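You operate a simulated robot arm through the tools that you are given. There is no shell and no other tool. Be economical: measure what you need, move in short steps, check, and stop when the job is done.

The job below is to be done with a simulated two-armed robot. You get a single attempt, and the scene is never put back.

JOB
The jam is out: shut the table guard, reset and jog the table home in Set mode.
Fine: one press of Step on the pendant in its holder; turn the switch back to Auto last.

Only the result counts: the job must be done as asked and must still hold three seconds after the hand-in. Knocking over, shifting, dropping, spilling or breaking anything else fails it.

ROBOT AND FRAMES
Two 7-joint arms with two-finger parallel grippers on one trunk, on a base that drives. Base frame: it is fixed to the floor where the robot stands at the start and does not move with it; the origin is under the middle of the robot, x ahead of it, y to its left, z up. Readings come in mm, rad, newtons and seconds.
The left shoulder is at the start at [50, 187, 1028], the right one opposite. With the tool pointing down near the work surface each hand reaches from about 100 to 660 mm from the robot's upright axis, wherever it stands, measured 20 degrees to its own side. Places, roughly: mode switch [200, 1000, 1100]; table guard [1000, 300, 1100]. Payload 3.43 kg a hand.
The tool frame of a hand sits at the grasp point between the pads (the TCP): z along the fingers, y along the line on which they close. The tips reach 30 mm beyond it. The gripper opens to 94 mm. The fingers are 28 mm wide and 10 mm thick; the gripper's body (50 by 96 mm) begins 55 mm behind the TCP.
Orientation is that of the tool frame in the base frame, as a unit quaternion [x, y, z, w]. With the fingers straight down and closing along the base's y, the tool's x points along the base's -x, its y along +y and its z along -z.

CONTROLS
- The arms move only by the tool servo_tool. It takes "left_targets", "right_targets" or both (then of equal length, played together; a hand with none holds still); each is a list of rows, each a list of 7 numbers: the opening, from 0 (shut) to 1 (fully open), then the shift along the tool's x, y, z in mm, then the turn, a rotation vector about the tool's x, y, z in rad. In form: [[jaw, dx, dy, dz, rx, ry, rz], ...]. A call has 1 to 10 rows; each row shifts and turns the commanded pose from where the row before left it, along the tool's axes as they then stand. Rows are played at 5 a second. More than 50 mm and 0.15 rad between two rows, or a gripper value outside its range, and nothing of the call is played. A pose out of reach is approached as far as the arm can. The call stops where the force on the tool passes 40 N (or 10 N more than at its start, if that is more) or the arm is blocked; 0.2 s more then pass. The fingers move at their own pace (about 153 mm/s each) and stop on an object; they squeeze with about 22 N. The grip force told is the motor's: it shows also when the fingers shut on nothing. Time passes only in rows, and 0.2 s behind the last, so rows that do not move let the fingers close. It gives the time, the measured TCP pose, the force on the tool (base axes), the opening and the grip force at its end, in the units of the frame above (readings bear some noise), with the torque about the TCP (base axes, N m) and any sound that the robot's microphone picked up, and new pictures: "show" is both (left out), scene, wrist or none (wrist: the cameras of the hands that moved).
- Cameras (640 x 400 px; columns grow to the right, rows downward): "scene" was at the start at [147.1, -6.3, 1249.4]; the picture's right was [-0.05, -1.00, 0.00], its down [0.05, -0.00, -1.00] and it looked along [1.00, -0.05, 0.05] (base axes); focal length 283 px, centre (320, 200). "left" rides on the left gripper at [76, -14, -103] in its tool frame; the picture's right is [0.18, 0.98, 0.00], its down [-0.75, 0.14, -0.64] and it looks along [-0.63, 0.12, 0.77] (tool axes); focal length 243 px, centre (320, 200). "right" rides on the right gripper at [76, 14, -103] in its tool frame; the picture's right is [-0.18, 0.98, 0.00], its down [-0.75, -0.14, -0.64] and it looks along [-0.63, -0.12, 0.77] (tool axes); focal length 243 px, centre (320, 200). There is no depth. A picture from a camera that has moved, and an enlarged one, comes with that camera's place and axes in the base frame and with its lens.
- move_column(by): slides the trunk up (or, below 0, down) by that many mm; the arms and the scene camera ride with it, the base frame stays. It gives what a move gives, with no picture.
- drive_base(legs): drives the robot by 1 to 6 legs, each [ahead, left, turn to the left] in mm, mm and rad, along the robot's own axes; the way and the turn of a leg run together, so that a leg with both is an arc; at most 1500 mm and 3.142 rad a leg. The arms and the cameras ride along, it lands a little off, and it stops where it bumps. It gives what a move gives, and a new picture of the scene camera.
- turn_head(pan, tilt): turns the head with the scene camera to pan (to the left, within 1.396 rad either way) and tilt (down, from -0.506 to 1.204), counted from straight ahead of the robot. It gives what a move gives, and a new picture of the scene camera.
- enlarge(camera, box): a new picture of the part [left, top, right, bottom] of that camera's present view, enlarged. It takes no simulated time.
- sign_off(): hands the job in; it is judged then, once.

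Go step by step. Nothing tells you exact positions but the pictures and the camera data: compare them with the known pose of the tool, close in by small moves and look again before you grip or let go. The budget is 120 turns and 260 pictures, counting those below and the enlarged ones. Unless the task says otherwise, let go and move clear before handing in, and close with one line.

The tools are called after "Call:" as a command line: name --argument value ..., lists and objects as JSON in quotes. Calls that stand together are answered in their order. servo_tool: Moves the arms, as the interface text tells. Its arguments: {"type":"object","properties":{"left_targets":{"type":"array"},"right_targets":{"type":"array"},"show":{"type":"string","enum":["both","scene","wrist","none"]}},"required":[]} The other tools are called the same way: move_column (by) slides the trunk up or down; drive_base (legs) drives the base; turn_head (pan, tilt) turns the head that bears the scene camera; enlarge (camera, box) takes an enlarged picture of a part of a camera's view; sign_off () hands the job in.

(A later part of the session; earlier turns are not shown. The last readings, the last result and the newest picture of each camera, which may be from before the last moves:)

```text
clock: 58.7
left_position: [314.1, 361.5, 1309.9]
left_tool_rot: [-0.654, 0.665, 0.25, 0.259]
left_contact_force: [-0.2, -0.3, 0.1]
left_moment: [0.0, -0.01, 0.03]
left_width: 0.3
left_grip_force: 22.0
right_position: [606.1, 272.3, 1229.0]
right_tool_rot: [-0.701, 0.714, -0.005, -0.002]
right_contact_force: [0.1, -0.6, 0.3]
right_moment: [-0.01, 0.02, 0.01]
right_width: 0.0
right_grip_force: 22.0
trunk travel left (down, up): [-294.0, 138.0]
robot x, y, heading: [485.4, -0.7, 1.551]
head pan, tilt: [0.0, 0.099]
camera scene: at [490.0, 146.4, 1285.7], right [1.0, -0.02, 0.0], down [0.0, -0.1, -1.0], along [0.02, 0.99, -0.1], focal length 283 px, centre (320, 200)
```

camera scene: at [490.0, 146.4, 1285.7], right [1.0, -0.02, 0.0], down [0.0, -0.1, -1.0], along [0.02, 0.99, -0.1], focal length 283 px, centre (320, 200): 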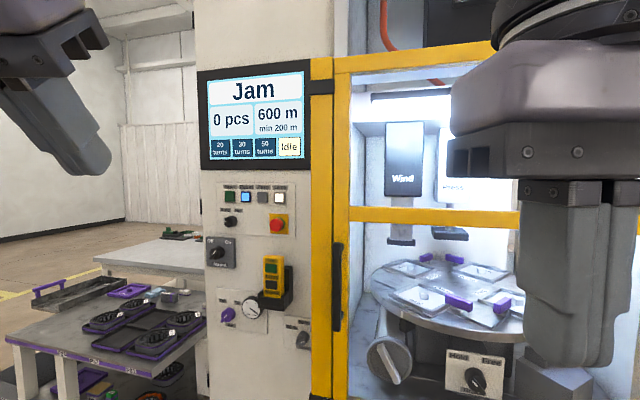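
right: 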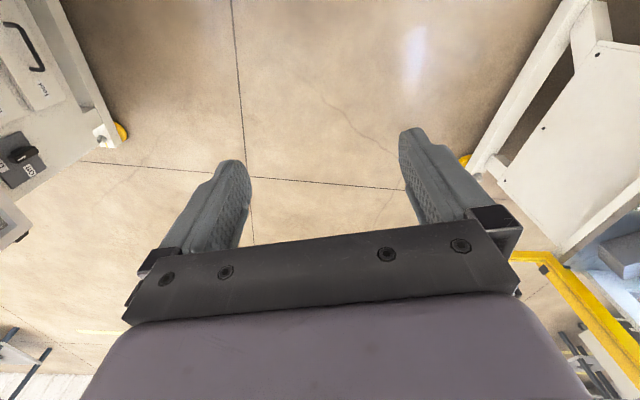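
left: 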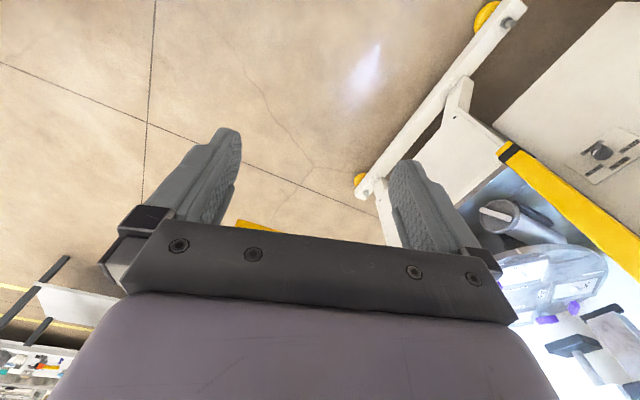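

Guard stays shut ("Jam" still shown). Finish pointing the left hand forward.

Call:
servo_tool --left_targets '[[0, 0, 0, 0, 0, -0.141, 0], [0, 0, 0, 0, 0, -0.141, 0], [0, 0, 0, 0, 0, -0.141, 0], [0, 0, 0, 0, 0, -0.141, 0], [0, 0, 0, 0, 0, -0.141, 0], [0, 0, 0, 0, 0, -0.141, 0]]' --show "both"

Call:
enlarge --camera "scene" --box '[200, 170, 320, 360]'

```text
clock: 60.1
left_position: [314.2, 362.1, 1309.4]
left_tool_rot: [-0.494, 0.501, 0.496, 0.51]
left_contact_force: [-0.6, 0.6, -1.2]
left_moment: [0.04, 0.01, 0.0]
left_width: 0.0
left_grip_force: 22.1
right_position: [606.3, 271.7, 1229.3]
right_tool_rot: [-0.7, 0.714, -0.007, -0.003]
right_contact_force: [0.1, -0.4, -0.3]
right_moment: [0.0, -0.01, 0.01]
right_width: 0.1
right_grip_force: 22.2
trunk travel left (down, up): [-294.0, 138.0]
robot x, y, heading: [488.4, -0.8, 1.548]
head pan, tilt: [0.0, 0.099]
camera scene: at [490.0, 147.1, 1285.5], right [1.0, -0.02, 0.0], down [0.0, -0.1, -0.99], along [0.02, 0.99, -0.1], focal length 283 px, centre (320, 200)
camera left: at [324.9, 260.0, 1234.0], right [-0.98, 0.02, -0.19], down [-0.16, -0.65, 0.75], along [-0.11, 0.76, 0.64], focal length 243 px, centre (320, 200)
```

scene: 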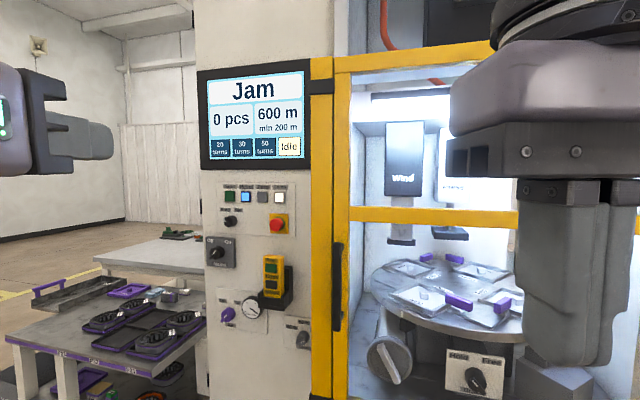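
left: 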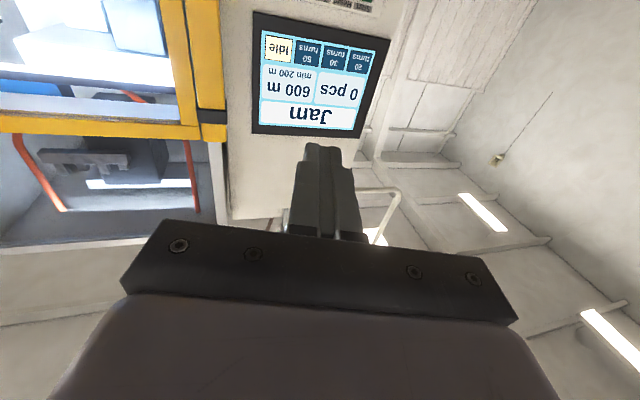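

```text
2.11 times, centred on (260, 265) of scene
camera zoom: at [490.0, 147.1, 1285.5], right [1.0, -0.02, 0.0], down [0.0, -0.1, -0.99], along [0.02, 0.99, -0.1], focal length 596 px, centre (446, 63)
```

zoom: 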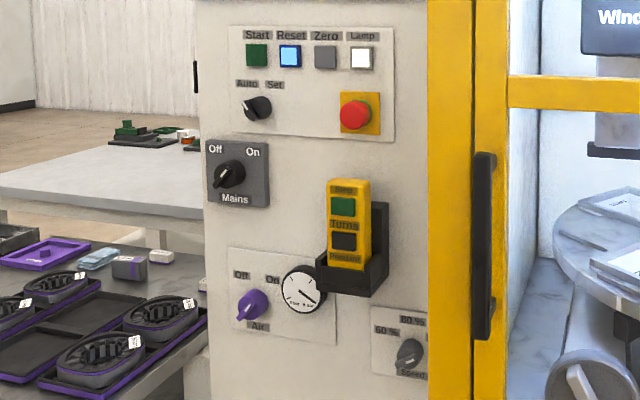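

The left hand now points forward at the panel (camera below it). I'll tuck the right hand, lower the trunk 100 mm so the left hand is at Reset height, and approach the panel.

Call:
servo_tool --right_targets '[[0, 40, 0, 0, 0, 0, 0], [0, 40, 0, 0, 0, 0, 0], [0, 30, 0, 0, 0, 0, 0]]' --show "none"

Call:
move_column --by -100

Call:
drive_base --legs '[[0, 45, 0.02], [330, 0, 0]]'

```text
clock: 60.6
left_position: [313.1, 362.0, 1310.7]
left_tool_rot: [-0.494, 0.502, 0.496, 0.509]
left_contact_force: [-0.3, 0.0, -0.4]
left_moment: [0.0, 0.01, 0.01]
left_width: 0.1
left_grip_force: 21.6
right_position: [608.2, 245.0, 1230.9]
right_tool_rot: [-0.695, 0.719, -0.007, -0.01]
right_contact_force: [-3.0, 11.3, -0.5]
right_moment: [-1.13, -0.29, -0.37]
right_width: 0.0
right_grip_force: 22.1
trunk travel left (down, up): [-294.0, 138.0]
robot x, y, heading: [488.0, -2.6, 1.552]
head pan, tilt: [0.0, 0.099]
stopped in row 2 (right hand): the force on the tool passed its limit at 70 N (the readings are from after the stop); the commanded pose is now the measured one
```

```text
clock: 61.9
left_position: [313.4, 361.3, 1209.8]
left_tool_rot: [-0.493, 0.501, 0.496, 0.51]
left_contact_force: [0.1, 0.0, 0.1]
left_moment: [0.01, 0.03, -0.02]
left_width: 0.4
left_grip_force: 21.6
right_position: [609.6, 244.6, 1129.9]
right_tool_rot: [-0.697, 0.717, -0.006, -0.01]
right_contact_force: [1.7, 17.7, 0.0]
right_moment: [-2.02, 0.21, -0.01]
right_width: 0.0
right_grip_force: 21.9
trunk travel left (down, up): [-194.0, 238.0]
robot x, y, heading: [489.7, -0.1, 1.549]
head pan, tilt: [0.0, 0.099]
```

```text
clock: 64.9
left_position: [261.5, 686.2, 1211.3]
left_tool_rot: [-0.496, 0.496, 0.501, 0.508]
left_contact_force: [-0.1, 0.6, -0.2]
left_moment: [0.01, -0.02, 0.01]
left_width: 0.0
left_grip_force: 22.0
right_position: [557.5, 572.4, 1132.2]
right_tool_rot: [-0.698, 0.716, -0.004, -0.005]
right_contact_force: [-2.4, 11.4, -3.3]
right_moment: [-0.83, -0.27, -0.36]
right_width: 0.3
right_grip_force: 22.1
trunk travel left (down, up): [-194.0, 238.0]
robot x, y, heading: [440.2, 325.9, 1.561]
head pan, tilt: [0.0, 0.099]
stopped in leg 2: the robot was blocked; the commanded pose is now the measured one
camera scene: at [442.2, 472.7, 1188.3], right [1.0, -0.03, 0.0], down [0.0, -0.07, -1.0], along [0.03, 1.0, -0.07], focal length 283 px, centre (320, 200)
```

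scene: 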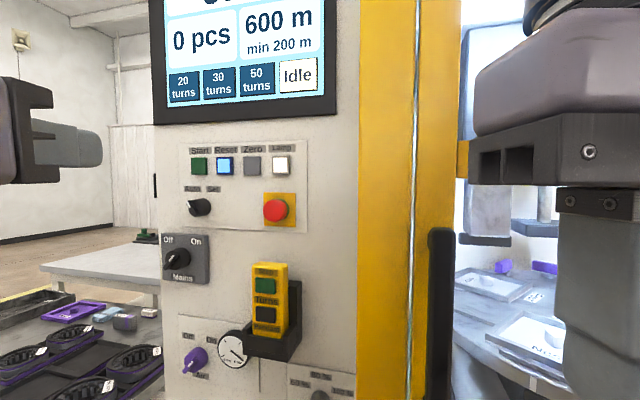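

The right hand seems to be touching my own trunk; I'll ease it forward, then try another small drive ahead to see whether the base is truly blocked.

Call:
servo_tool --right_targets '[[0, -30, 0, 0, 0, 0, 0], [0, -10, 0, 0, 0, 0, 0]]' --left_targets '[[0, 0, -10, 40, 0, 0, 0], [0, 0, -11, 40, 0, 0, 0]]' --show "none"

Call:
turn_head --pan 0.0 --tilt 1.1

```text
clock: 65.5
left_position: [278.8, 767.0, 1214.4]
left_tool_rot: [-0.496, 0.495, 0.501, 0.508]
left_contact_force: [0.0, 0.2, -0.7]
left_moment: [0.04, -0.02, -0.01]
left_width: 0.2
left_grip_force: 21.6
right_position: [556.1, 612.3, 1133.4]
right_tool_rot: [-0.7, 0.714, -0.004, -0.004]
right_contact_force: [-0.1, 0.1, 0.2]
right_moment: [-0.03, 0.0, -0.02]
right_width: 0.0
right_grip_force: 21.9
trunk travel left (down, up): [-194.0, 238.0]
robot x, y, heading: [440.7, 327.0, 1.565]
head pan, tilt: [0.0, 0.099]
```

```text
clock: 66.8
left_position: [279.8, 765.5, 1214.0]
left_tool_rot: [-0.496, 0.496, 0.499, 0.508]
left_contact_force: [0.0, -0.3, 0.6]
left_moment: [-0.04, 0.03, 0.02]
left_width: 0.2
left_grip_force: 21.8
right_position: [556.6, 612.6, 1131.6]
right_tool_rot: [-0.699, 0.715, -0.003, -0.004]
right_contact_force: [0.2, -0.5, -0.1]
right_moment: [0.01, 0.0, 0.0]
right_width: 0.1
right_grip_force: 21.6
trunk travel left (down, up): [-194.0, 238.0]
robot x, y, heading: [441.1, 326.7, 1.567]
head pan, tilt: [0.0, 1.1]
camera scene: at [438.7, 445.2, 1101.5], right [1.0, -0.01, 0.0], down [0.0, -0.89, -0.46], along [0.01, 0.46, -0.89], focal length 283 px, centre (320, 200)
```

scene: 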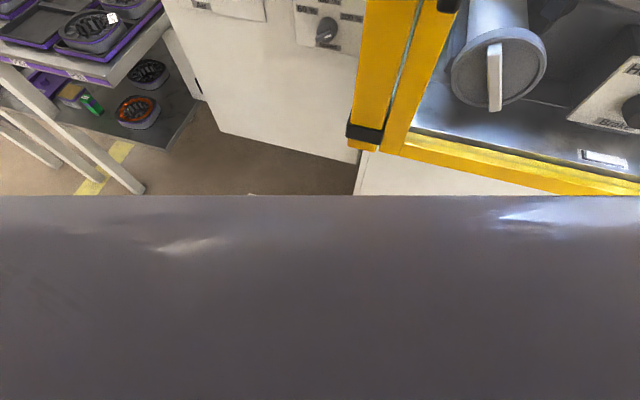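

I'll extend the left hand toward Reset and check alignment.

Call:
servo_tool --left_targets '[[0, 0, -2, 45, 0, 0, 0], [0, 0, -1, 45, 0, 0, 0], [0, 0, 0, 40, 0, 0, 0], [0, 0, 0, 25, 0, 0, 0]]' --show "none"

Call:
turn_head --pan 0.35 --tilt 0.05

Call:
enlarge --camera "scene" --box '[240, 100, 440, 260]'

```text
clock: 67.8
left_position: [285.2, 922.2, 1217.4]
left_tool_rot: [-0.496, 0.495, 0.501, 0.509]
left_contact_force: [0.4, 0.9, -0.9]
left_moment: [0.02, 0.01, -0.03]
left_width: 0.0
left_grip_force: 21.1
right_position: [555.8, 611.2, 1131.7]
right_tool_rot: [-0.7, 0.714, -0.003, -0.004]
right_contact_force: [-0.6, 0.0, 0.3]
right_moment: [0.01, -0.03, 0.0]
right_width: 0.0
right_grip_force: 22.0
trunk travel left (down, up): [-194.0, 238.0]
robot x, y, heading: [435.8, 330.0, 1.567]
head pan, tilt: [0.0, 1.1]
```

```text
clock: 69.1
left_position: [286.1, 921.1, 1218.6]
left_tool_rot: [-0.496, 0.495, 0.501, 0.508]
left_contact_force: [-0.7, -0.1, -0.2]
left_moment: [0.01, 0.02, 0.0]
left_width: 0.0
left_grip_force: 21.7
right_position: [557.0, 611.7, 1131.6]
right_tool_rot: [-0.7, 0.714, -0.004, -0.005]
right_contact_force: [1.4, -0.7, -0.3]
right_moment: [-0.01, -0.01, 0.0]
right_width: 0.1
right_grip_force: 22.3
trunk travel left (down, up): [-194.0, 238.0]
robot x, y, heading: [441.1, 332.5, 1.564]
head pan, tilt: [0.351, 0.051]
camera scene: at [407.8, 466.9, 1190.7], right [0.94, 0.34, 0.01], down [0.02, -0.04, -1.0], along [-0.34, 0.94, -0.05], focal length 283 px, centre (320, 200)
```

scene: 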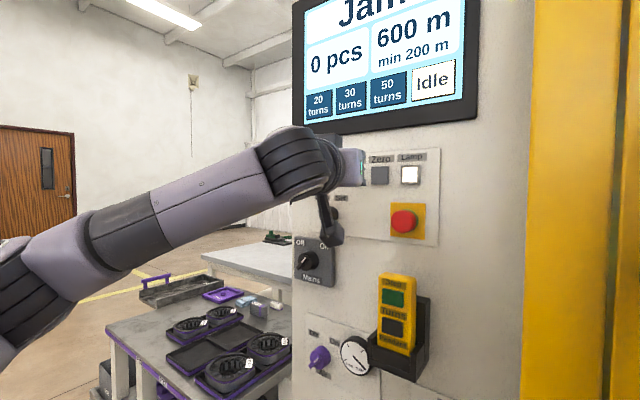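

```text
2.50 times, centred on (340, 180) of scene
camera zoom: at [407.8, 466.9, 1190.7], right [0.94, 0.34, 0.01], down [0.02, -0.04, -1.0], along [-0.34, 0.94, -0.05], focal length 708 px, centre (270, 250)
```

zoom: 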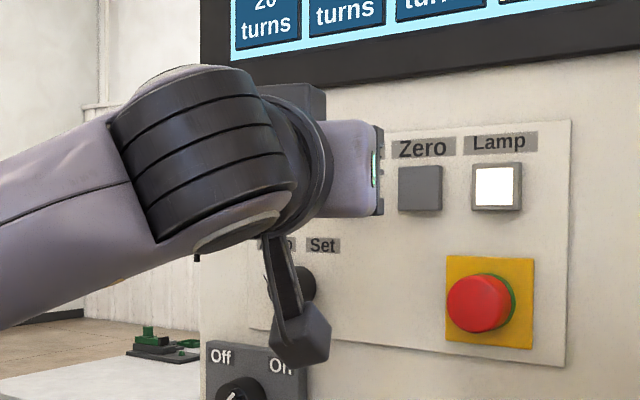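

Reset computed at about (280, 998, 1212). I'll correct by 5 mm left and 5 mm down and look through the wrist camera.

Call:
servo_tool --left_targets '[[0, 5, 5, 15, 0, 0, 0], [0, 0, 0, 0, 0, 0, 0]]' --show "wrist"

Call:
enlarge --camera "left" --box '[200, 60, 440, 240]'

```text
clock: 69.7
left_position: [279.3, 935.9, 1213.9]
left_tool_rot: [-0.495, 0.495, 0.5, 0.509]
left_contact_force: [0.1, 0.2, 0.2]
left_moment: [-0.01, -0.02, -0.01]
left_width: 0.0
left_grip_force: 22.0
right_position: [557.7, 611.7, 1131.8]
right_tool_rot: [-0.699, 0.715, -0.004, -0.005]
right_contact_force: [0.2, -0.3, -0.7]
right_moment: [-0.02, 0.02, -0.02]
right_width: 0.2
right_grip_force: 21.9
trunk travel left (down, up): [-194.0, 238.0]
robot x, y, heading: [442.9, 330.0, 1.564]
head pan, tilt: [0.351, 0.051]
camera left: at [292.9, 834.9, 1136.0], right [-0.98, 0.01, -0.19], down [-0.15, -0.65, 0.74], along [-0.12, 0.76, 0.64], focal length 243 px, centre (320, 200)
```

left: 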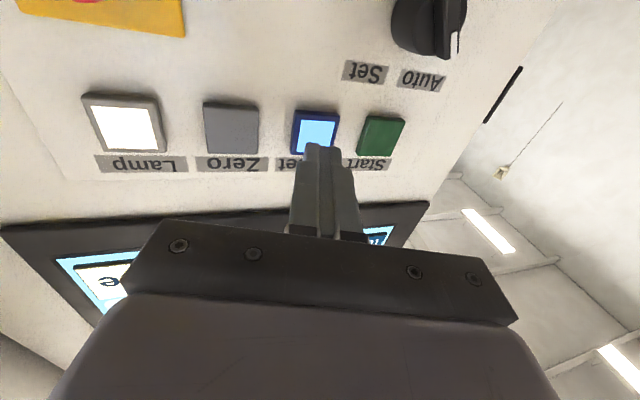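

```text
2.22 times, centred on (320, 150) of left
camera zoom: at [292.9, 834.9, 1136.0], right [-0.98, 0.01, -0.19], down [-0.15, -0.65, 0.74], along [-0.12, 0.76, 0.64], focal length 539 px, centre (320, 311)
```

zoom: 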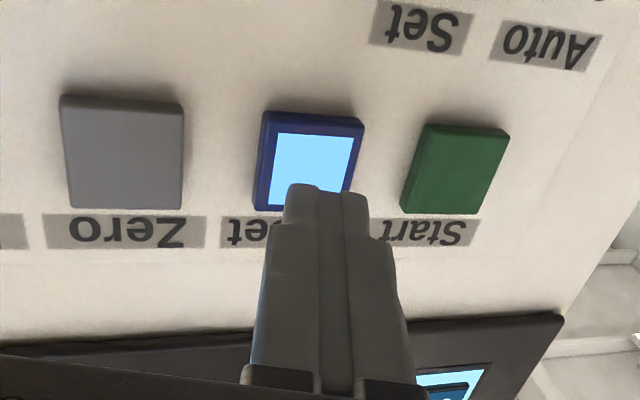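

Aligned within a few mm: the button centre is about (283, 988, 1207). I'll correct and press gently.

Call:
servo_tool --left_targets '[[0, 6, -3, 0, 0, 0, 0], [0, 0, 0, 10, 0, 0, 0], [0, 0, 0, 8, 0, 0, 0], [0, 0, 0, 3, 0, 0, 0], [0, 0, 0, 3, 0, 0, 0]]' --show "both"

```text
clock: 70.9
left_position: [282.4, 958.7, 1204.5]
left_tool_rot: [-0.496, 0.496, 0.5, 0.508]
left_contact_force: [0.4, 0.3, 0.3]
left_moment: [-0.01, 0.0, -0.03]
left_width: 0.0
left_grip_force: 22.2
right_position: [557.3, 611.8, 1131.7]
right_tool_rot: [-0.7, 0.714, -0.003, -0.005]
right_contact_force: [0.0, 0.1, 0.4]
right_moment: [0.01, 0.04, -0.02]
right_width: 0.2
right_grip_force: 22.0
trunk travel left (down, up): [-194.0, 238.0]
robot x, y, heading: [442.3, 329.0, 1.56]
head pan, tilt: [0.351, 0.051]
camera scene: at [407.7, 466.8, 1190.8], right [0.94, 0.34, 0.01], down [0.02, -0.04, -1.0], along [-0.34, 0.94, -0.05], focal length 283 px, centre (320, 200)
camera left: at [296.1, 858.7, 1128.4], right [-0.98, 0.01, -0.19], down [-0.15, -0.65, 0.74], along [-0.12, 0.76, 0.64], focal length 243 px, centre (320, 200)
```

scene: 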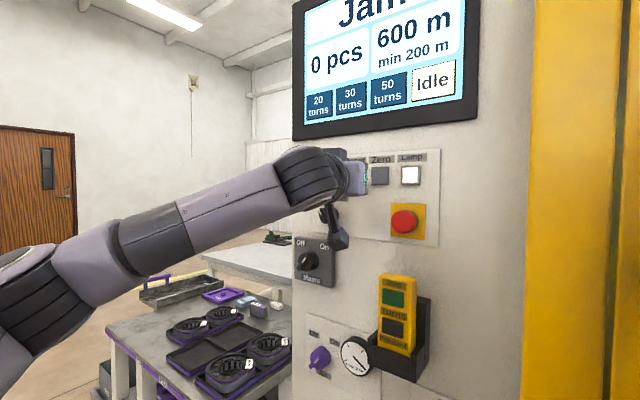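
left: 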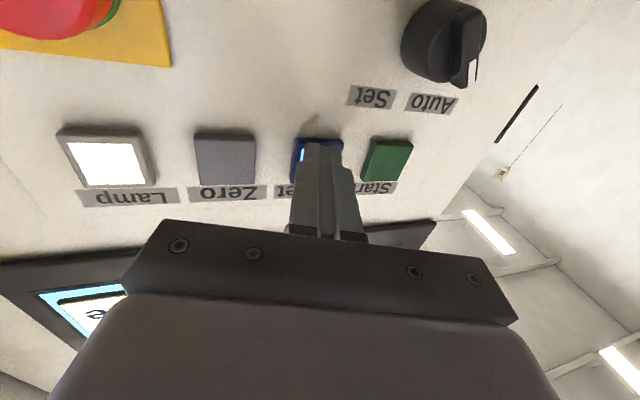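

Fingertip is just at the button; push on in small steps.

Call:
servo_tool --left_targets '[[0, -2, 0, 4, 0, 0, 0], [0, 0, 0, 4, 0, 0, 0], [0, 0, 0, 3, 0, 0, 0]]' --show "both"

```text
clock: 71.7
left_position: [284.1, 968.6, 1207.4]
left_tool_rot: [-0.496, 0.496, 0.5, 0.508]
left_contact_force: [-3.9, -29.2, -9.6]
left_moment: [-0.38, 0.09, -0.14]
left_width: 0.0
left_grip_force: 21.3
right_position: [556.8, 610.1, 1131.0]
right_tool_rot: [-0.7, 0.714, -0.004, -0.005]
right_contact_force: [0.1, -0.3, -0.9]
right_moment: [-0.02, 0.01, -0.03]
right_width: 0.0
right_grip_force: 22.4
trunk travel left (down, up): [-194.0, 238.0]
robot x, y, heading: [437.9, 333.7, 1.56]
head pan, tilt: [0.351, 0.051]
heard: click
camera scene: at [407.8, 466.1, 1190.9], right [0.94, 0.34, 0.01], down [0.02, -0.04, -1.0], along [-0.34, 0.94, -0.04], focal length 283 px, centre (320, 200)
camera left: at [297.1, 866.7, 1131.4], right [-0.98, 0.01, -0.19], down [-0.15, -0.65, 0.74], along [-0.12, 0.76, 0.64], focal length 243 px, centre (320, 200)
```

scene: 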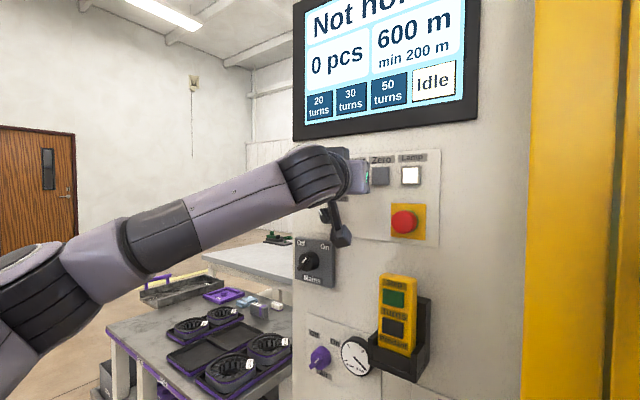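
left: 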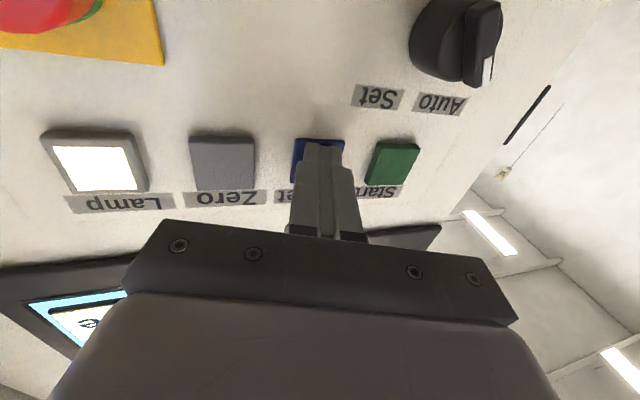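

Reset took with a click; the display now says "Not home". Next the mode switch: withdraw, move in front of it at about (238, ·, 1137) with the gripper open, and look.

Call:
servo_tool --left_targets '[[0, 0, 0, -45, 0, 0, 0], [0, 0, 0, -45, 0, 0, 0], [0.75, 35, 23, 0, 0, 0, 0], [0.75, 35, 23, 0, 0, 0, 0], [0.75, 0, 0, 0, 0, 0, 0]]' --show "both"

Call:
enlarge --camera "left" --box '[220, 0, 440, 160]'

Call:
enlarge --camera "scene" --box '[280, 0, 480, 260]'

```text
clock: 72.9
left_position: [236.1, 879.9, 1137.2]
left_tool_rot: [-0.496, 0.496, 0.5, 0.509]
left_contact_force: [-0.6, -0.4, 0.1]
left_moment: [0.0, 0.0, 0.0]
left_width: 70.7
left_grip_force: 0.0
right_position: [558.1, 612.0, 1131.6]
right_tool_rot: [-0.7, 0.714, -0.004, -0.005]
right_contact_force: [-1.3, 0.9, 0.4]
right_moment: [-0.01, 0.04, -0.01]
right_width: 0.2
right_grip_force: 22.2
trunk travel left (down, up): [-194.0, 238.0]
robot x, y, heading: [447.9, 329.6, 1.561]
head pan, tilt: [0.351, 0.051]
camera scene: at [407.8, 466.8, 1190.8], right [0.94, 0.34, 0.0], down [0.02, -0.04, -1.0], along [-0.34, 0.94, -0.05], focal length 283 px, centre (320, 200)
camera left: at [249.6, 779.0, 1060.6], right [-0.98, 0.01, -0.19], down [-0.15, -0.65, 0.74], along [-0.12, 0.76, 0.64], focal length 243 px, centre (320, 200)
```

scene: 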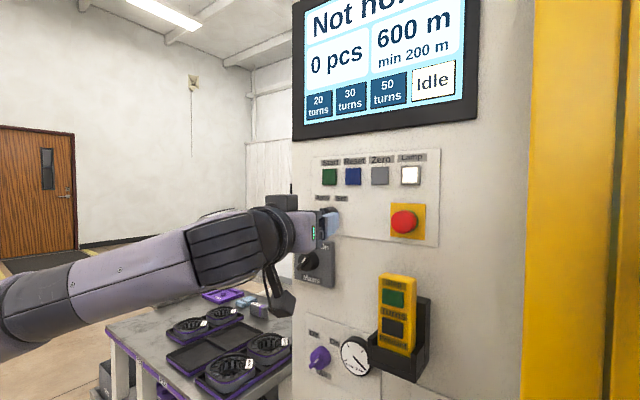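
left: 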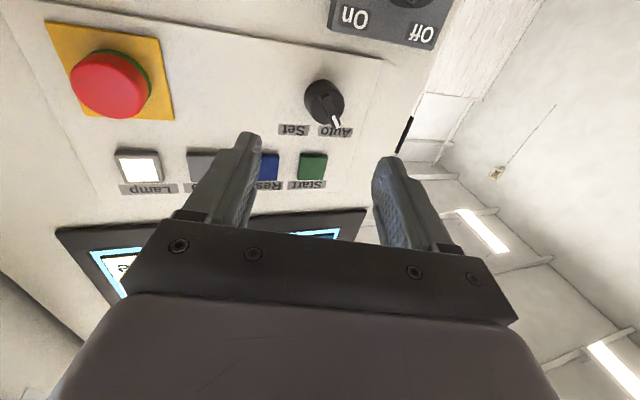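

```text
2.50 times, centred on (330, 80) of left
camera zoom: at [249.6, 779.0, 1060.6], right [-0.98, 0.01, -0.19], down [-0.15, -0.65, 0.74], along [-0.12, 0.76, 0.64], focal length 606 px, centre (295, 500)
```

zoom: 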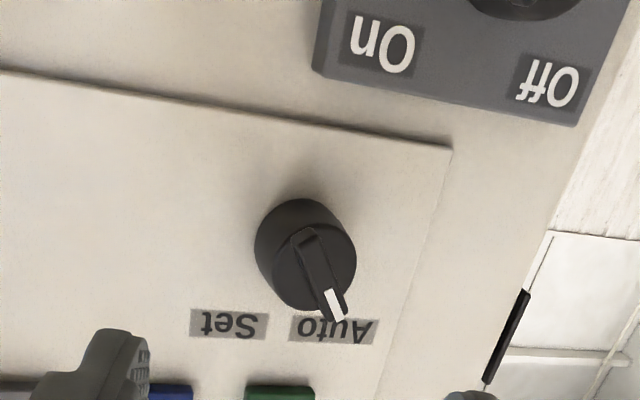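

```text
1.54 times, centred on (380, 130) of scene
camera zoom: at [407.8, 466.8, 1190.8], right [0.94, 0.34, 0.0], down [0.02, -0.04, -1.0], along [-0.34, 0.94, -0.05], focal length 436 px, centre (228, 308)
```

zoom: 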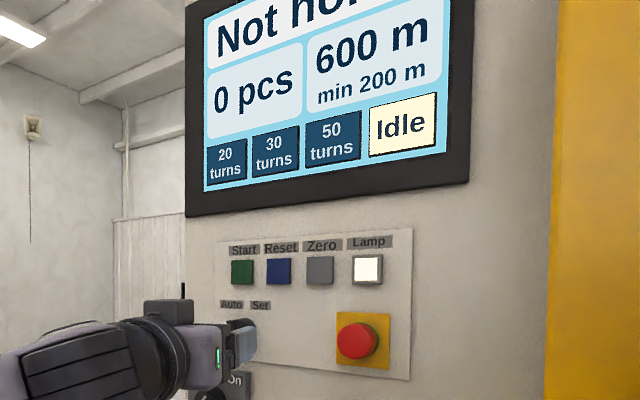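

Switch points to Auto, its bar about 34° left of vertical, with its axis near (233, ·, 1133). I'll roll the hand to match the bar and approach.

Call:
servo_tool --left_targets '[[0.6, 4, 3, 0, 0, 0, 0], [0.6, 0, 0, 0, 0, 0, -0.148], [0.6, 0, 0, 0, 0, 0, -0.148], [0.6, 0, 0, 0, 0, 0, -0.148], [0.6, 0, 0, 0, 0, 0, -0.148], [0.6, 0, 0, 40, 0, 0, 0], [0.6, 0, 0, 0, 0, 0, 0]]' --show "wrist"

Call:
enlarge --camera "left" --box '[220, 60, 420, 220]'

```text
clock: 74.5
left_position: [234.7, 922.5, 1134.0]
left_tool_rot: [-0.619, 0.329, 0.33, 0.633]
left_contact_force: [-0.6, -0.3, 0.2]
left_moment: [0.0, 0.0, -0.02]
left_width: 56.4
left_grip_force: 0.0
right_position: [557.3, 611.3, 1132.7]
right_tool_rot: [-0.7, 0.714, -0.004, -0.005]
right_contact_force: [1.0, -0.3, 1.4]
right_moment: [0.03, -0.01, 0.03]
right_width: 0.0
right_grip_force: 21.9
trunk travel left (down, up): [-194.0, 238.0]
robot x, y, heading: [440.0, 332.6, 1.565]
head pan, tilt: [0.351, 0.051]
camera left: at [287.5, 820.4, 1077.9], right [-0.71, 0.02, -0.71], down [-0.55, -0.65, 0.53], along [-0.45, 0.76, 0.47], focal length 243 px, centre (320, 200)
```

left: 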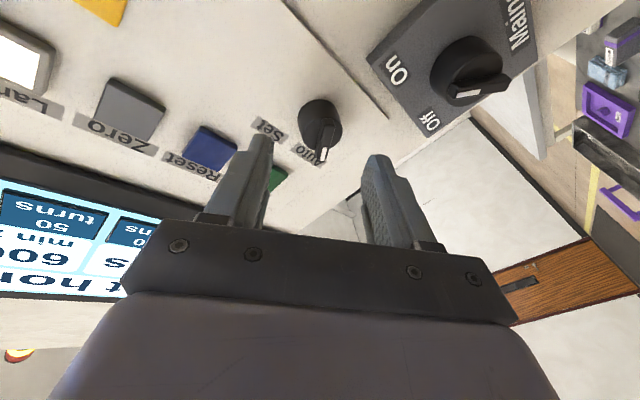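

```text
2.50 times, centred on (320, 140) of left
camera zoom: at [287.5, 820.4, 1077.9], right [-0.71, 0.02, -0.71], down [-0.55, -0.65, 0.53], along [-0.45, 0.76, 0.47], focal length 606 px, centre (320, 350)
```

zoom: 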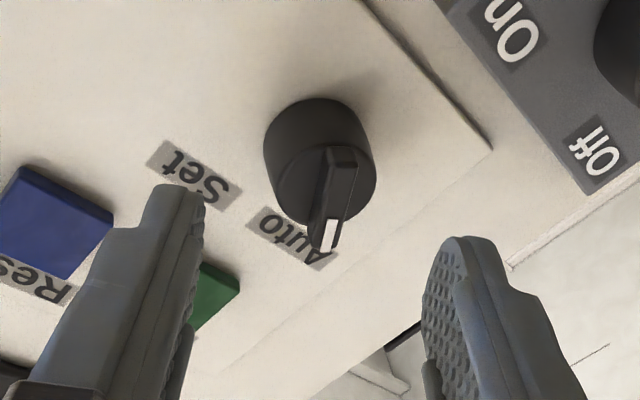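

Well aligned with the bar. Advance ~26 mm and close on it.

Call:
servo_tool --left_targets '[[0.5, 0, 3, 13, 0, 0, 0], [0.5, 0, 0, 13, 0, 0, 0], [0.5, 0, 0, 0, 0, 0, 0], [0, 0, 0, 0, 0, 0, 0], [0, 0, 0, 0, 0, 0, 0], [0, 0, 0, 0, 0, 0, 0]]' --show "wrist"

Call:
enlarge --camera "left" --box '[220, 60, 420, 220]'

```text
clock: 75.9
left_position: [233.1, 948.2, 1132.5]
left_tool_rot: [-0.619, 0.329, 0.33, 0.632]
left_contact_force: [-0.3, -0.9, -0.3]
left_moment: [0.0, -0.03, -0.02]
left_width: 0.0
left_grip_force: 21.8
right_position: [557.3, 611.8, 1132.3]
right_tool_rot: [-0.7, 0.715, -0.003, -0.006]
right_contact_force: [-0.2, -0.3, 0.3]
right_moment: [-0.02, -0.07, -0.01]
right_width: 0.0
right_grip_force: 22.2
trunk travel left (down, up): [-194.0, 238.0]
robot x, y, heading: [439.3, 333.5, 1.567]
head pan, tilt: [0.351, 0.051]
camera left: at [285.5, 846.4, 1076.3], right [-0.71, 0.02, -0.71], down [-0.55, -0.65, 0.53], along [-0.45, 0.76, 0.47], focal length 243 px, centre (320, 200)
```

left: 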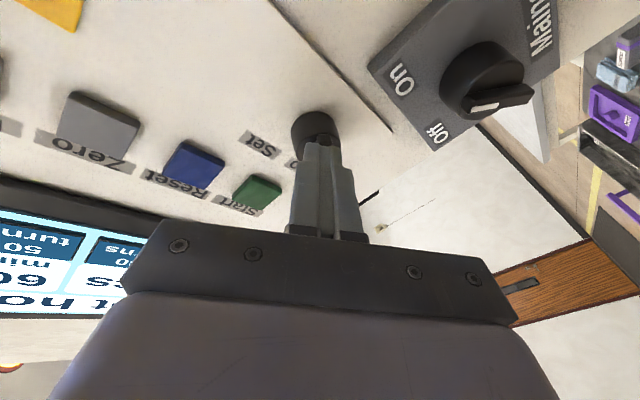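

```text
2.50 times, centred on (320, 140) of left
camera zoom: at [285.5, 846.4, 1076.3], right [-0.71, 0.02, -0.71], down [-0.55, -0.65, 0.53], along [-0.45, 0.76, 0.47], focal length 606 px, centre (320, 350)
```

zoom: 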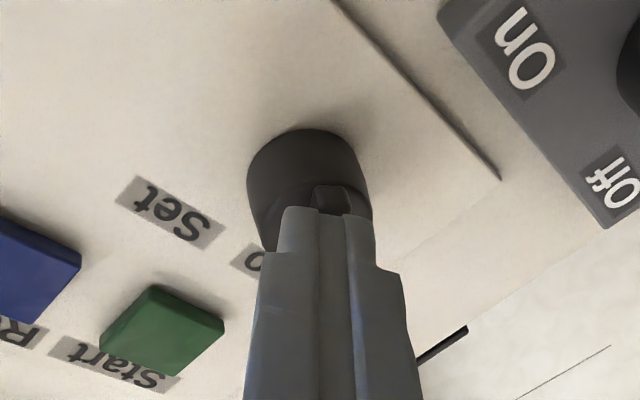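

The fingers closed just short of the bar. Open, advance ~12 mm further and close again.

Call:
servo_tool --left_targets '[[0.4, 0, 0, 0, 0, 0, 0], [0.4, 0, 0, 0, 0, 0, 0], [0.4, 0, 0, 7, 0, 0, 0], [0.4, 0, 0, 5, 0, 0, 0], [0.4, 0, 0, 0, 0, 0, 0], [0, 0, 0, 0, 0, 0, 0], [0, 0, 0, 0, 0, 0, 0], [0, 0, 0, 0, 0, 0, 0]]' --show "wrist"

Call:
enlarge --camera "left" --box '[220, 60, 420, 220]'

```text
clock: 77.8
left_position: [231.5, 958.4, 1131.8]
left_tool_rot: [-0.62, 0.329, 0.331, 0.631]
left_contact_force: [-4.4, -14.7, -1.4]
left_moment: [0.29, -0.12, -0.16]
left_width: 10.2
left_grip_force: 44.2
right_position: [556.3, 611.1, 1131.2]
right_tool_rot: [-0.7, 0.714, -0.004, -0.005]
right_contact_force: [0.0, 0.5, 0.9]
right_moment: [0.02, -0.03, 0.01]
right_width: 0.0
right_grip_force: 22.2
trunk travel left (down, up): [-194.0, 238.0]
robot x, y, heading: [441.1, 328.7, 1.566]
head pan, tilt: [0.351, 0.051]
stopped in row 8 (left hand): the force on the tool passed its limit at 42 N (the readings are from after the stop); the commanded pose is now the measured one
camera left: at [284.7, 857.2, 1075.7], right [-0.71, 0.01, -0.71], down [-0.55, -0.65, 0.53], along [-0.45, 0.76, 0.47], focal length 243 px, centre (320, 200)
```

left: 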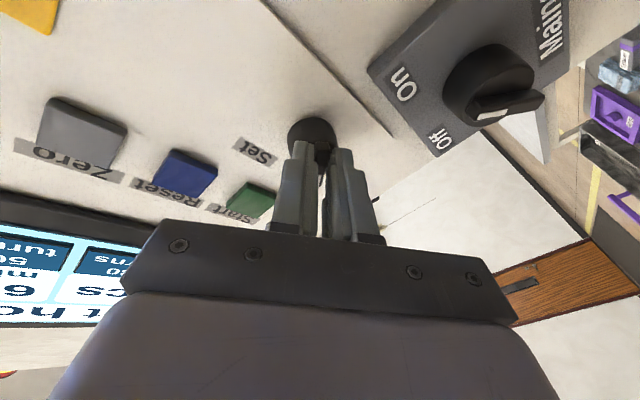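

```text
2.50 times, centred on (320, 140) of left
camera zoom: at [284.7, 857.2, 1075.7], right [-0.71, 0.01, -0.71], down [-0.55, -0.65, 0.53], along [-0.45, 0.76, 0.47], focal length 606 px, centre (320, 350)
```

zoom: 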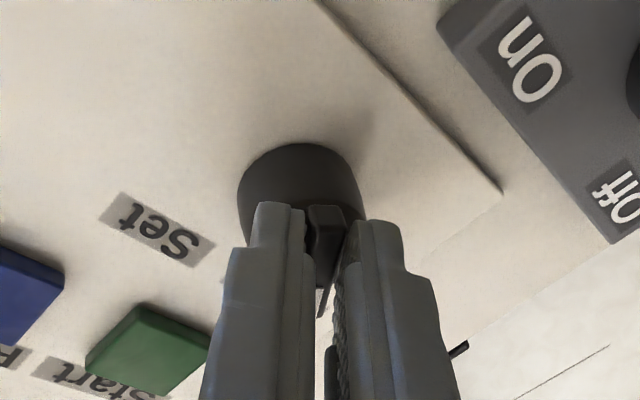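

The bar is gripped (10 mm). Now turn clockwise toward Set in steps.

Call:
servo_tool --left_targets '[[0, 0, 0, 0, 0, 0, 0.13], [0, 0, 0, 0, 0, 0, 0.13], [0, 0, 0, 0, 0, 0, 0.13], [0, 0, 0, 0, 0, 0, 0.13]]' --show "wrist"

```text
clock: 78.8
left_position: [228.9, 958.7, 1131.3]
left_tool_rot: [-0.516, 0.476, 0.483, 0.522]
left_contact_force: [-16.7, -31.5, -8.8]
left_moment: [0.77, -0.35, 0.1]
left_width: 10.7
left_grip_force: 44.1
right_position: [558.0, 610.8, 1130.9]
right_tool_rot: [-0.7, 0.714, -0.003, -0.006]
right_contact_force: [-0.5, 0.1, -0.2]
right_moment: [0.01, -0.03, -0.02]
right_width: 0.0
right_grip_force: 21.3
trunk travel left (down, up): [-194.0, 238.0]
robot x, y, heading: [440.4, 326.3, 1.571]
head pan, tilt: [0.351, 0.051]
camera left: at [248.1, 857.7, 1055.4], right [-0.97, 0.0, -0.26], down [-0.2, -0.65, 0.73], along [-0.17, 0.76, 0.63], focal length 243 px, centre (320, 200)
```

left: 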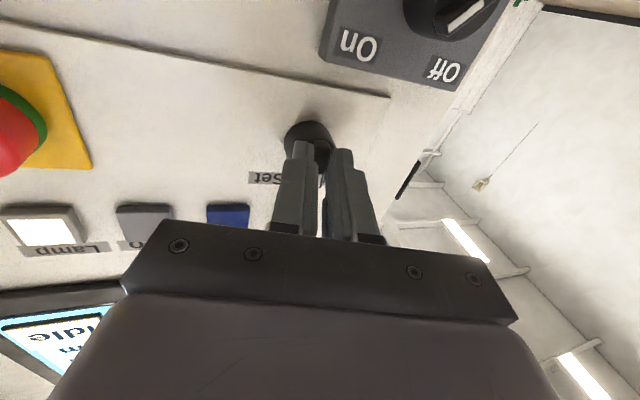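

It's turning. I'll relieve the side/axial load slightly and continue.

Call:
servo_tool --left_targets '[[0, 1, 3, -2, 0, 0, 0], [0, 0, 0, 0, 0, 0, 0.13], [0, 0, 0, 0, 0, 0, 0.13], [0, 0, 0, 0, 0, 0, 0.13], [0, 0, 0, 0, 0, 0, 0.13]]' --show "wrist"

Call:
enlarge --camera "left" --box '[220, 60, 420, 220]'

```text
clock: 80.0
left_position: [224.8, 957.0, 1130.6]
left_tool_rot: [-0.376, 0.592, 0.602, 0.381]
left_contact_force: [-20.4, -11.2, 1.7]
left_moment: [1.02, -0.4, 0.04]
left_width: 10.0
left_grip_force: 43.5
right_position: [556.1, 611.3, 1131.6]
right_tool_rot: [-0.7, 0.714, -0.002, -0.005]
right_contact_force: [-0.5, -0.1, -1.0]
right_moment: [0.0, 0.01, 0.0]
right_width: 0.0
right_grip_force: 22.2
trunk travel left (down, up): [-194.0, 238.0]
robot x, y, heading: [440.0, 329.9, 1.567]
head pan, tilt: [0.351, 0.051]
camera left: at [205.2, 855.4, 1055.2], right [-0.97, -0.01, 0.25], down [0.2, -0.65, 0.73], along [0.16, 0.76, 0.63], focal length 243 px, centre (320, 200)
```

left: 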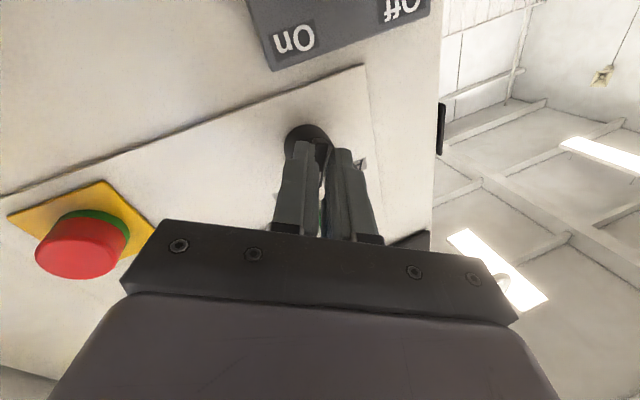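

```text
2.50 times, centred on (320, 140) of left
camera zoom: at [205.2, 855.4, 1055.2], right [-0.97, -0.01, 0.25], down [0.2, -0.65, 0.73], along [0.16, 0.76, 0.63], focal length 606 px, centre (320, 350)
```

zoom: 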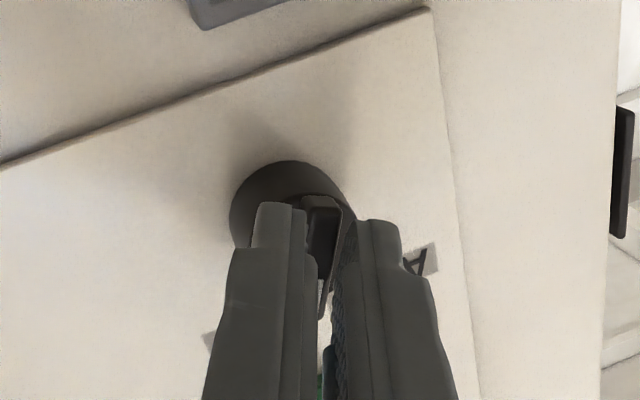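

Knob turned to about +25°; continue to roughly +36° for Set.

Call:
servo_tool --left_targets '[[0, 0, 0, 0, 0, 0, 0.1], [0, 0, 0, 0, 0, 0, 0.1]]' --show "wrist"

Call:
enlarge --camera "left" --box '[220, 60, 420, 220]'

Call:
enlarge --camera "scene" --box '[280, 0, 480, 260]'

```text
clock: 80.5
left_position: [225.7, 955.3, 1132.4]
left_tool_rot: [-0.317, 0.626, 0.638, 0.319]
left_contact_force: [-24.1, -20.5, 4.0]
left_moment: [0.83, -0.98, 0.0]
left_width: 9.4
left_grip_force: 43.5
right_position: [557.6, 611.0, 1131.8]
right_tool_rot: [-0.7, 0.714, -0.003, -0.004]
right_contact_force: [-0.4, 1.2, -0.7]
right_moment: [0.02, 0.02, 0.01]
right_width: 0.0
right_grip_force: 21.8
trunk travel left (down, up): [-194.0, 238.0]
robot x, y, heading: [440.3, 333.4, 1.567]
head pan, tilt: [0.351, 0.051]
camera left: at [190.5, 855.0, 1061.2], right [-0.9, -0.01, 0.44], down [0.34, -0.65, 0.68], along [0.28, 0.76, 0.59], focal length 243 px, centre (320, 200)
```

left: 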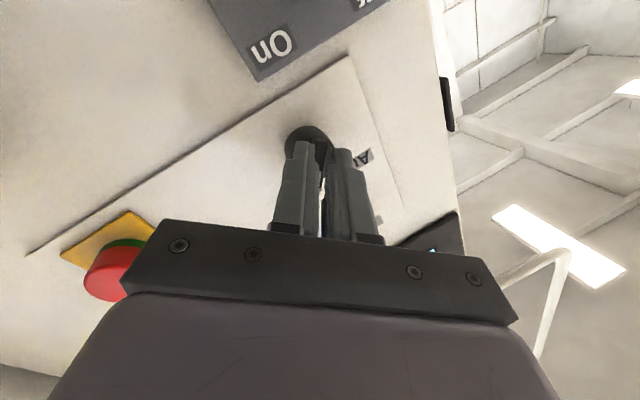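

```text
2.50 times, centred on (320, 140) of left
camera zoom: at [190.5, 855.0, 1061.2], right [-0.9, -0.01, 0.44], down [0.34, -0.65, 0.68], along [0.28, 0.76, 0.59], focal length 606 px, centre (320, 350)
```

zoom: 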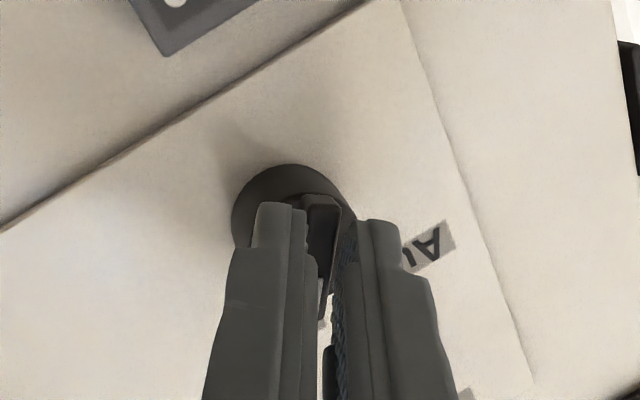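

```text
1.54 times, centred on (380, 130) of scene
camera zoom: at [407.7, 465.6, 1191.1], right [0.94, 0.34, 0.01], down [0.02, -0.04, -1.0], along [-0.34, 0.94, -0.04], focal length 436 px, centre (228, 308)
```

zoom: 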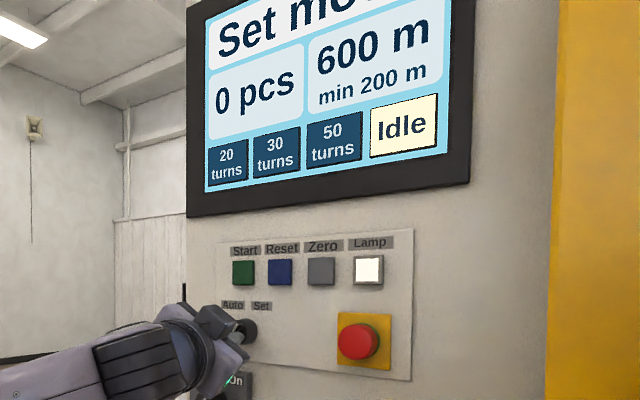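

Display shows "Set mode". Release, back straight out, and roll the hand upright.

Call:
servo_tool --left_targets '[[0.4, 0, 0, 0, 0, 0, 0], [0.4, 0, 0, 0, 0, 0, 0], [0.4, 0, 0, -40, 0, 0, 0], [0.4, 0, 0, -45, 0, 0, 0], [0.4, 0, 0, -40, 0, 0, 0], [0, 0, 0, 0, 0, 0, -0.14], [0, 0, 0, 0, 0, 0, -0.14], [0, 0, 0, 0, 0, 0, -0.14], [0, 0, 0, 0, 0, 0, -0.14], [0, 0, 0, 0, 0, 0, -0.07]]' --show "scene"

Call:
enlarge --camera "scene" --box '[350, 240, 470, 400]'

Call:
enlarge --camera "left" --box '[220, 0, 440, 160]'

```text
clock: 82.8
left_position: [228.6, 831.6, 1127.5]
left_tool_rot: [-0.493, 0.5, 0.504, 0.503]
left_contact_force: [-0.3, 0.6, 0.4]
left_moment: [-0.01, 0.0, 0.02]
left_width: 0.0
left_grip_force: 21.8
right_position: [556.7, 611.2, 1130.9]
right_tool_rot: [-0.7, 0.714, -0.004, -0.006]
right_contact_force: [-0.7, -0.6, -0.1]
right_moment: [-0.02, 0.01, 0.01]
right_width: 0.0
right_grip_force: 22.3
trunk travel left (down, up): [-194.0, 238.0]
robot x, y, heading: [440.3, 328.7, 1.565]
head pan, tilt: [0.351, 0.051]
camera scene: at [407.9, 466.2, 1190.9], right [0.94, 0.34, 0.0], down [0.02, -0.04, -1.0], along [-0.34, 0.94, -0.05], focal length 283 px, centre (320, 200)
```

scene: 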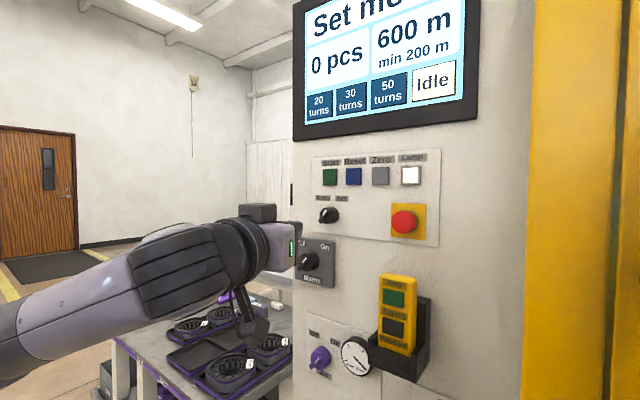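

```text
2.50 times, centred on (410, 320) of scene
camera zoom: at [407.9, 466.2, 1190.9], right [0.94, 0.34, 0.0], down [0.02, -0.04, -1.0], along [-0.34, 0.94, -0.05], focal length 708 px, centre (95, -100)
```

zoom: 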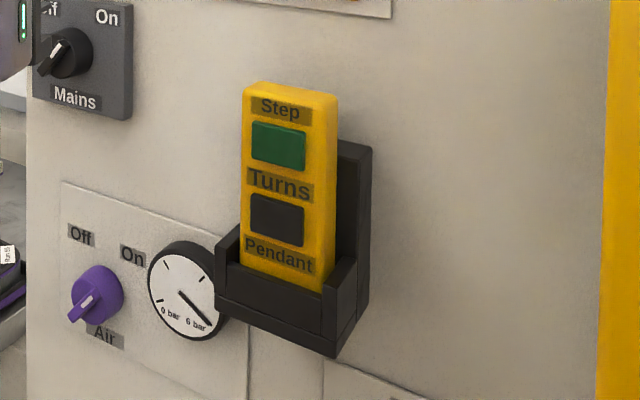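

```text
2.50 times, centred on (330, 80) of left
camera zoom: at [240.3, 730.9, 1051.2], right [-0.98, 0.01, -0.18], down [-0.14, -0.65, 0.75], along [-0.11, 0.76, 0.64], focal length 606 px, centre (295, 500)
```

zoom: 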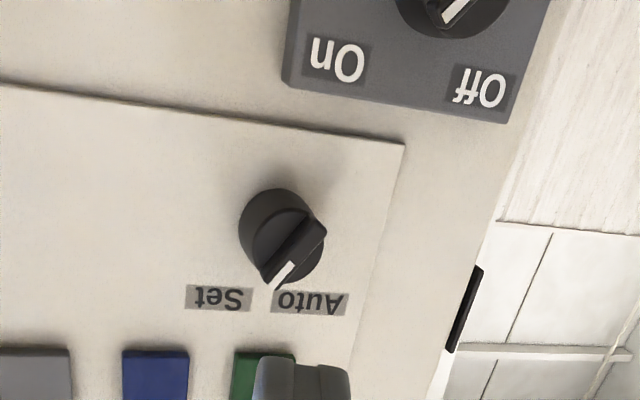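

The switch is on Set. Now move in front of the pendant's Step button, estimated at (367, 919, 1015).

Call:
servo_tool --left_targets '[[0, 28, -35, 0, 0, 0, 0], [0, 28, -35, 0, 0, 0, 0], [0, 28, -35, 0, 0, 0, 0], [0, 28, -35, 0, 0, 0, 0], [0, 0, 0, 0, 0, 0, 0]]' --show "both"

Call:
enlarge --camera "left" --box '[200, 0, 440, 180]'

Call:
enlarge --camera "scene" --box '[280, 200, 480, 380]'

```text
clock: 84.0
left_position: [366.7, 832.6, 1015.6]
left_tool_rot: [-0.493, 0.499, 0.506, 0.502]
left_contact_force: [0.0, -0.4, 0.5]
left_moment: [0.04, 0.0, 0.0]
left_width: 0.2
left_grip_force: 22.1
right_position: [557.9, 610.1, 1132.1]
right_tool_rot: [-0.7, 0.714, -0.004, -0.005]
right_contact_force: [0.0, 0.7, 0.3]
right_moment: [-0.01, 0.03, 0.02]
right_width: 0.0
right_grip_force: 21.9
trunk travel left (down, up): [-194.0, 238.0]
robot x, y, heading: [440.3, 329.8, 1.569]
head pan, tilt: [0.351, 0.051]
camera scene: at [407.9, 466.2, 1190.9], right [0.94, 0.34, 0.0], down [0.02, -0.04, -1.0], along [-0.34, 0.94, -0.05], focal length 283 px, centre (320, 200)
camera left: at [379.2, 731.8, 937.3], right [-0.98, 0.01, -0.17], down [-0.14, -0.65, 0.74], along [-0.11, 0.76, 0.64], focal length 243 px, centre (320, 200)
```

scene: 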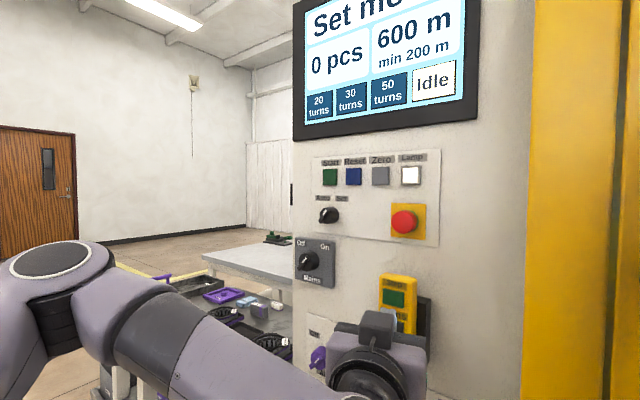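
left: 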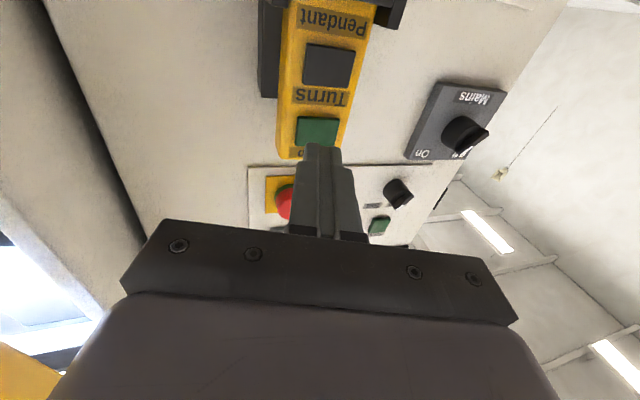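

```text
2.22 times, centred on (320, 90) of left
camera zoom: at [379.2, 731.8, 937.3], right [-0.98, 0.01, -0.17], down [-0.14, -0.65, 0.74], along [-0.11, 0.76, 0.64], focal length 539 px, centre (320, 444)
```

zoom: 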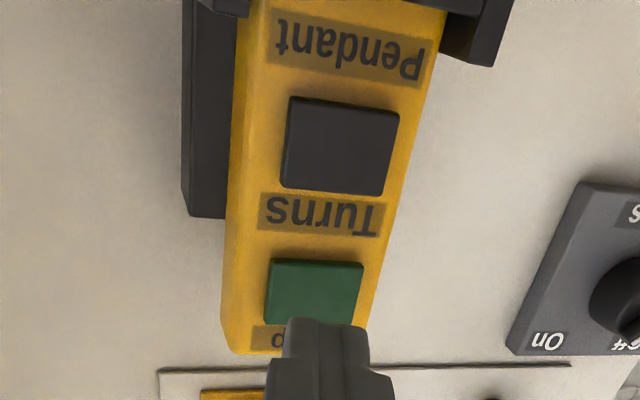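

```text
2.22 times, centred on (380, 290) of scene
camera zoom: at [407.9, 466.2, 1190.9], right [0.94, 0.34, 0.0], down [0.02, -0.04, -1.0], along [-0.34, 0.94, -0.05], focal length 629 px, centre (187, 0)
```

zoom: 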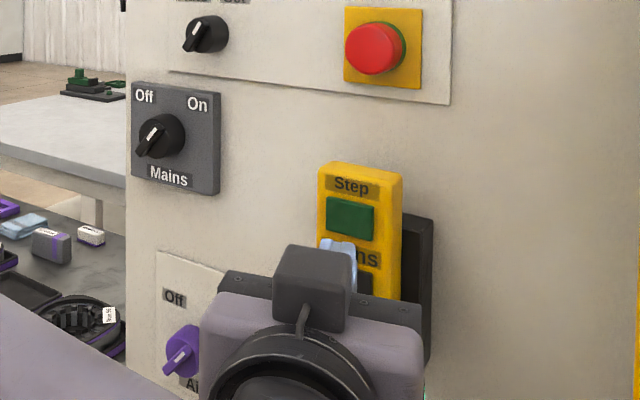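

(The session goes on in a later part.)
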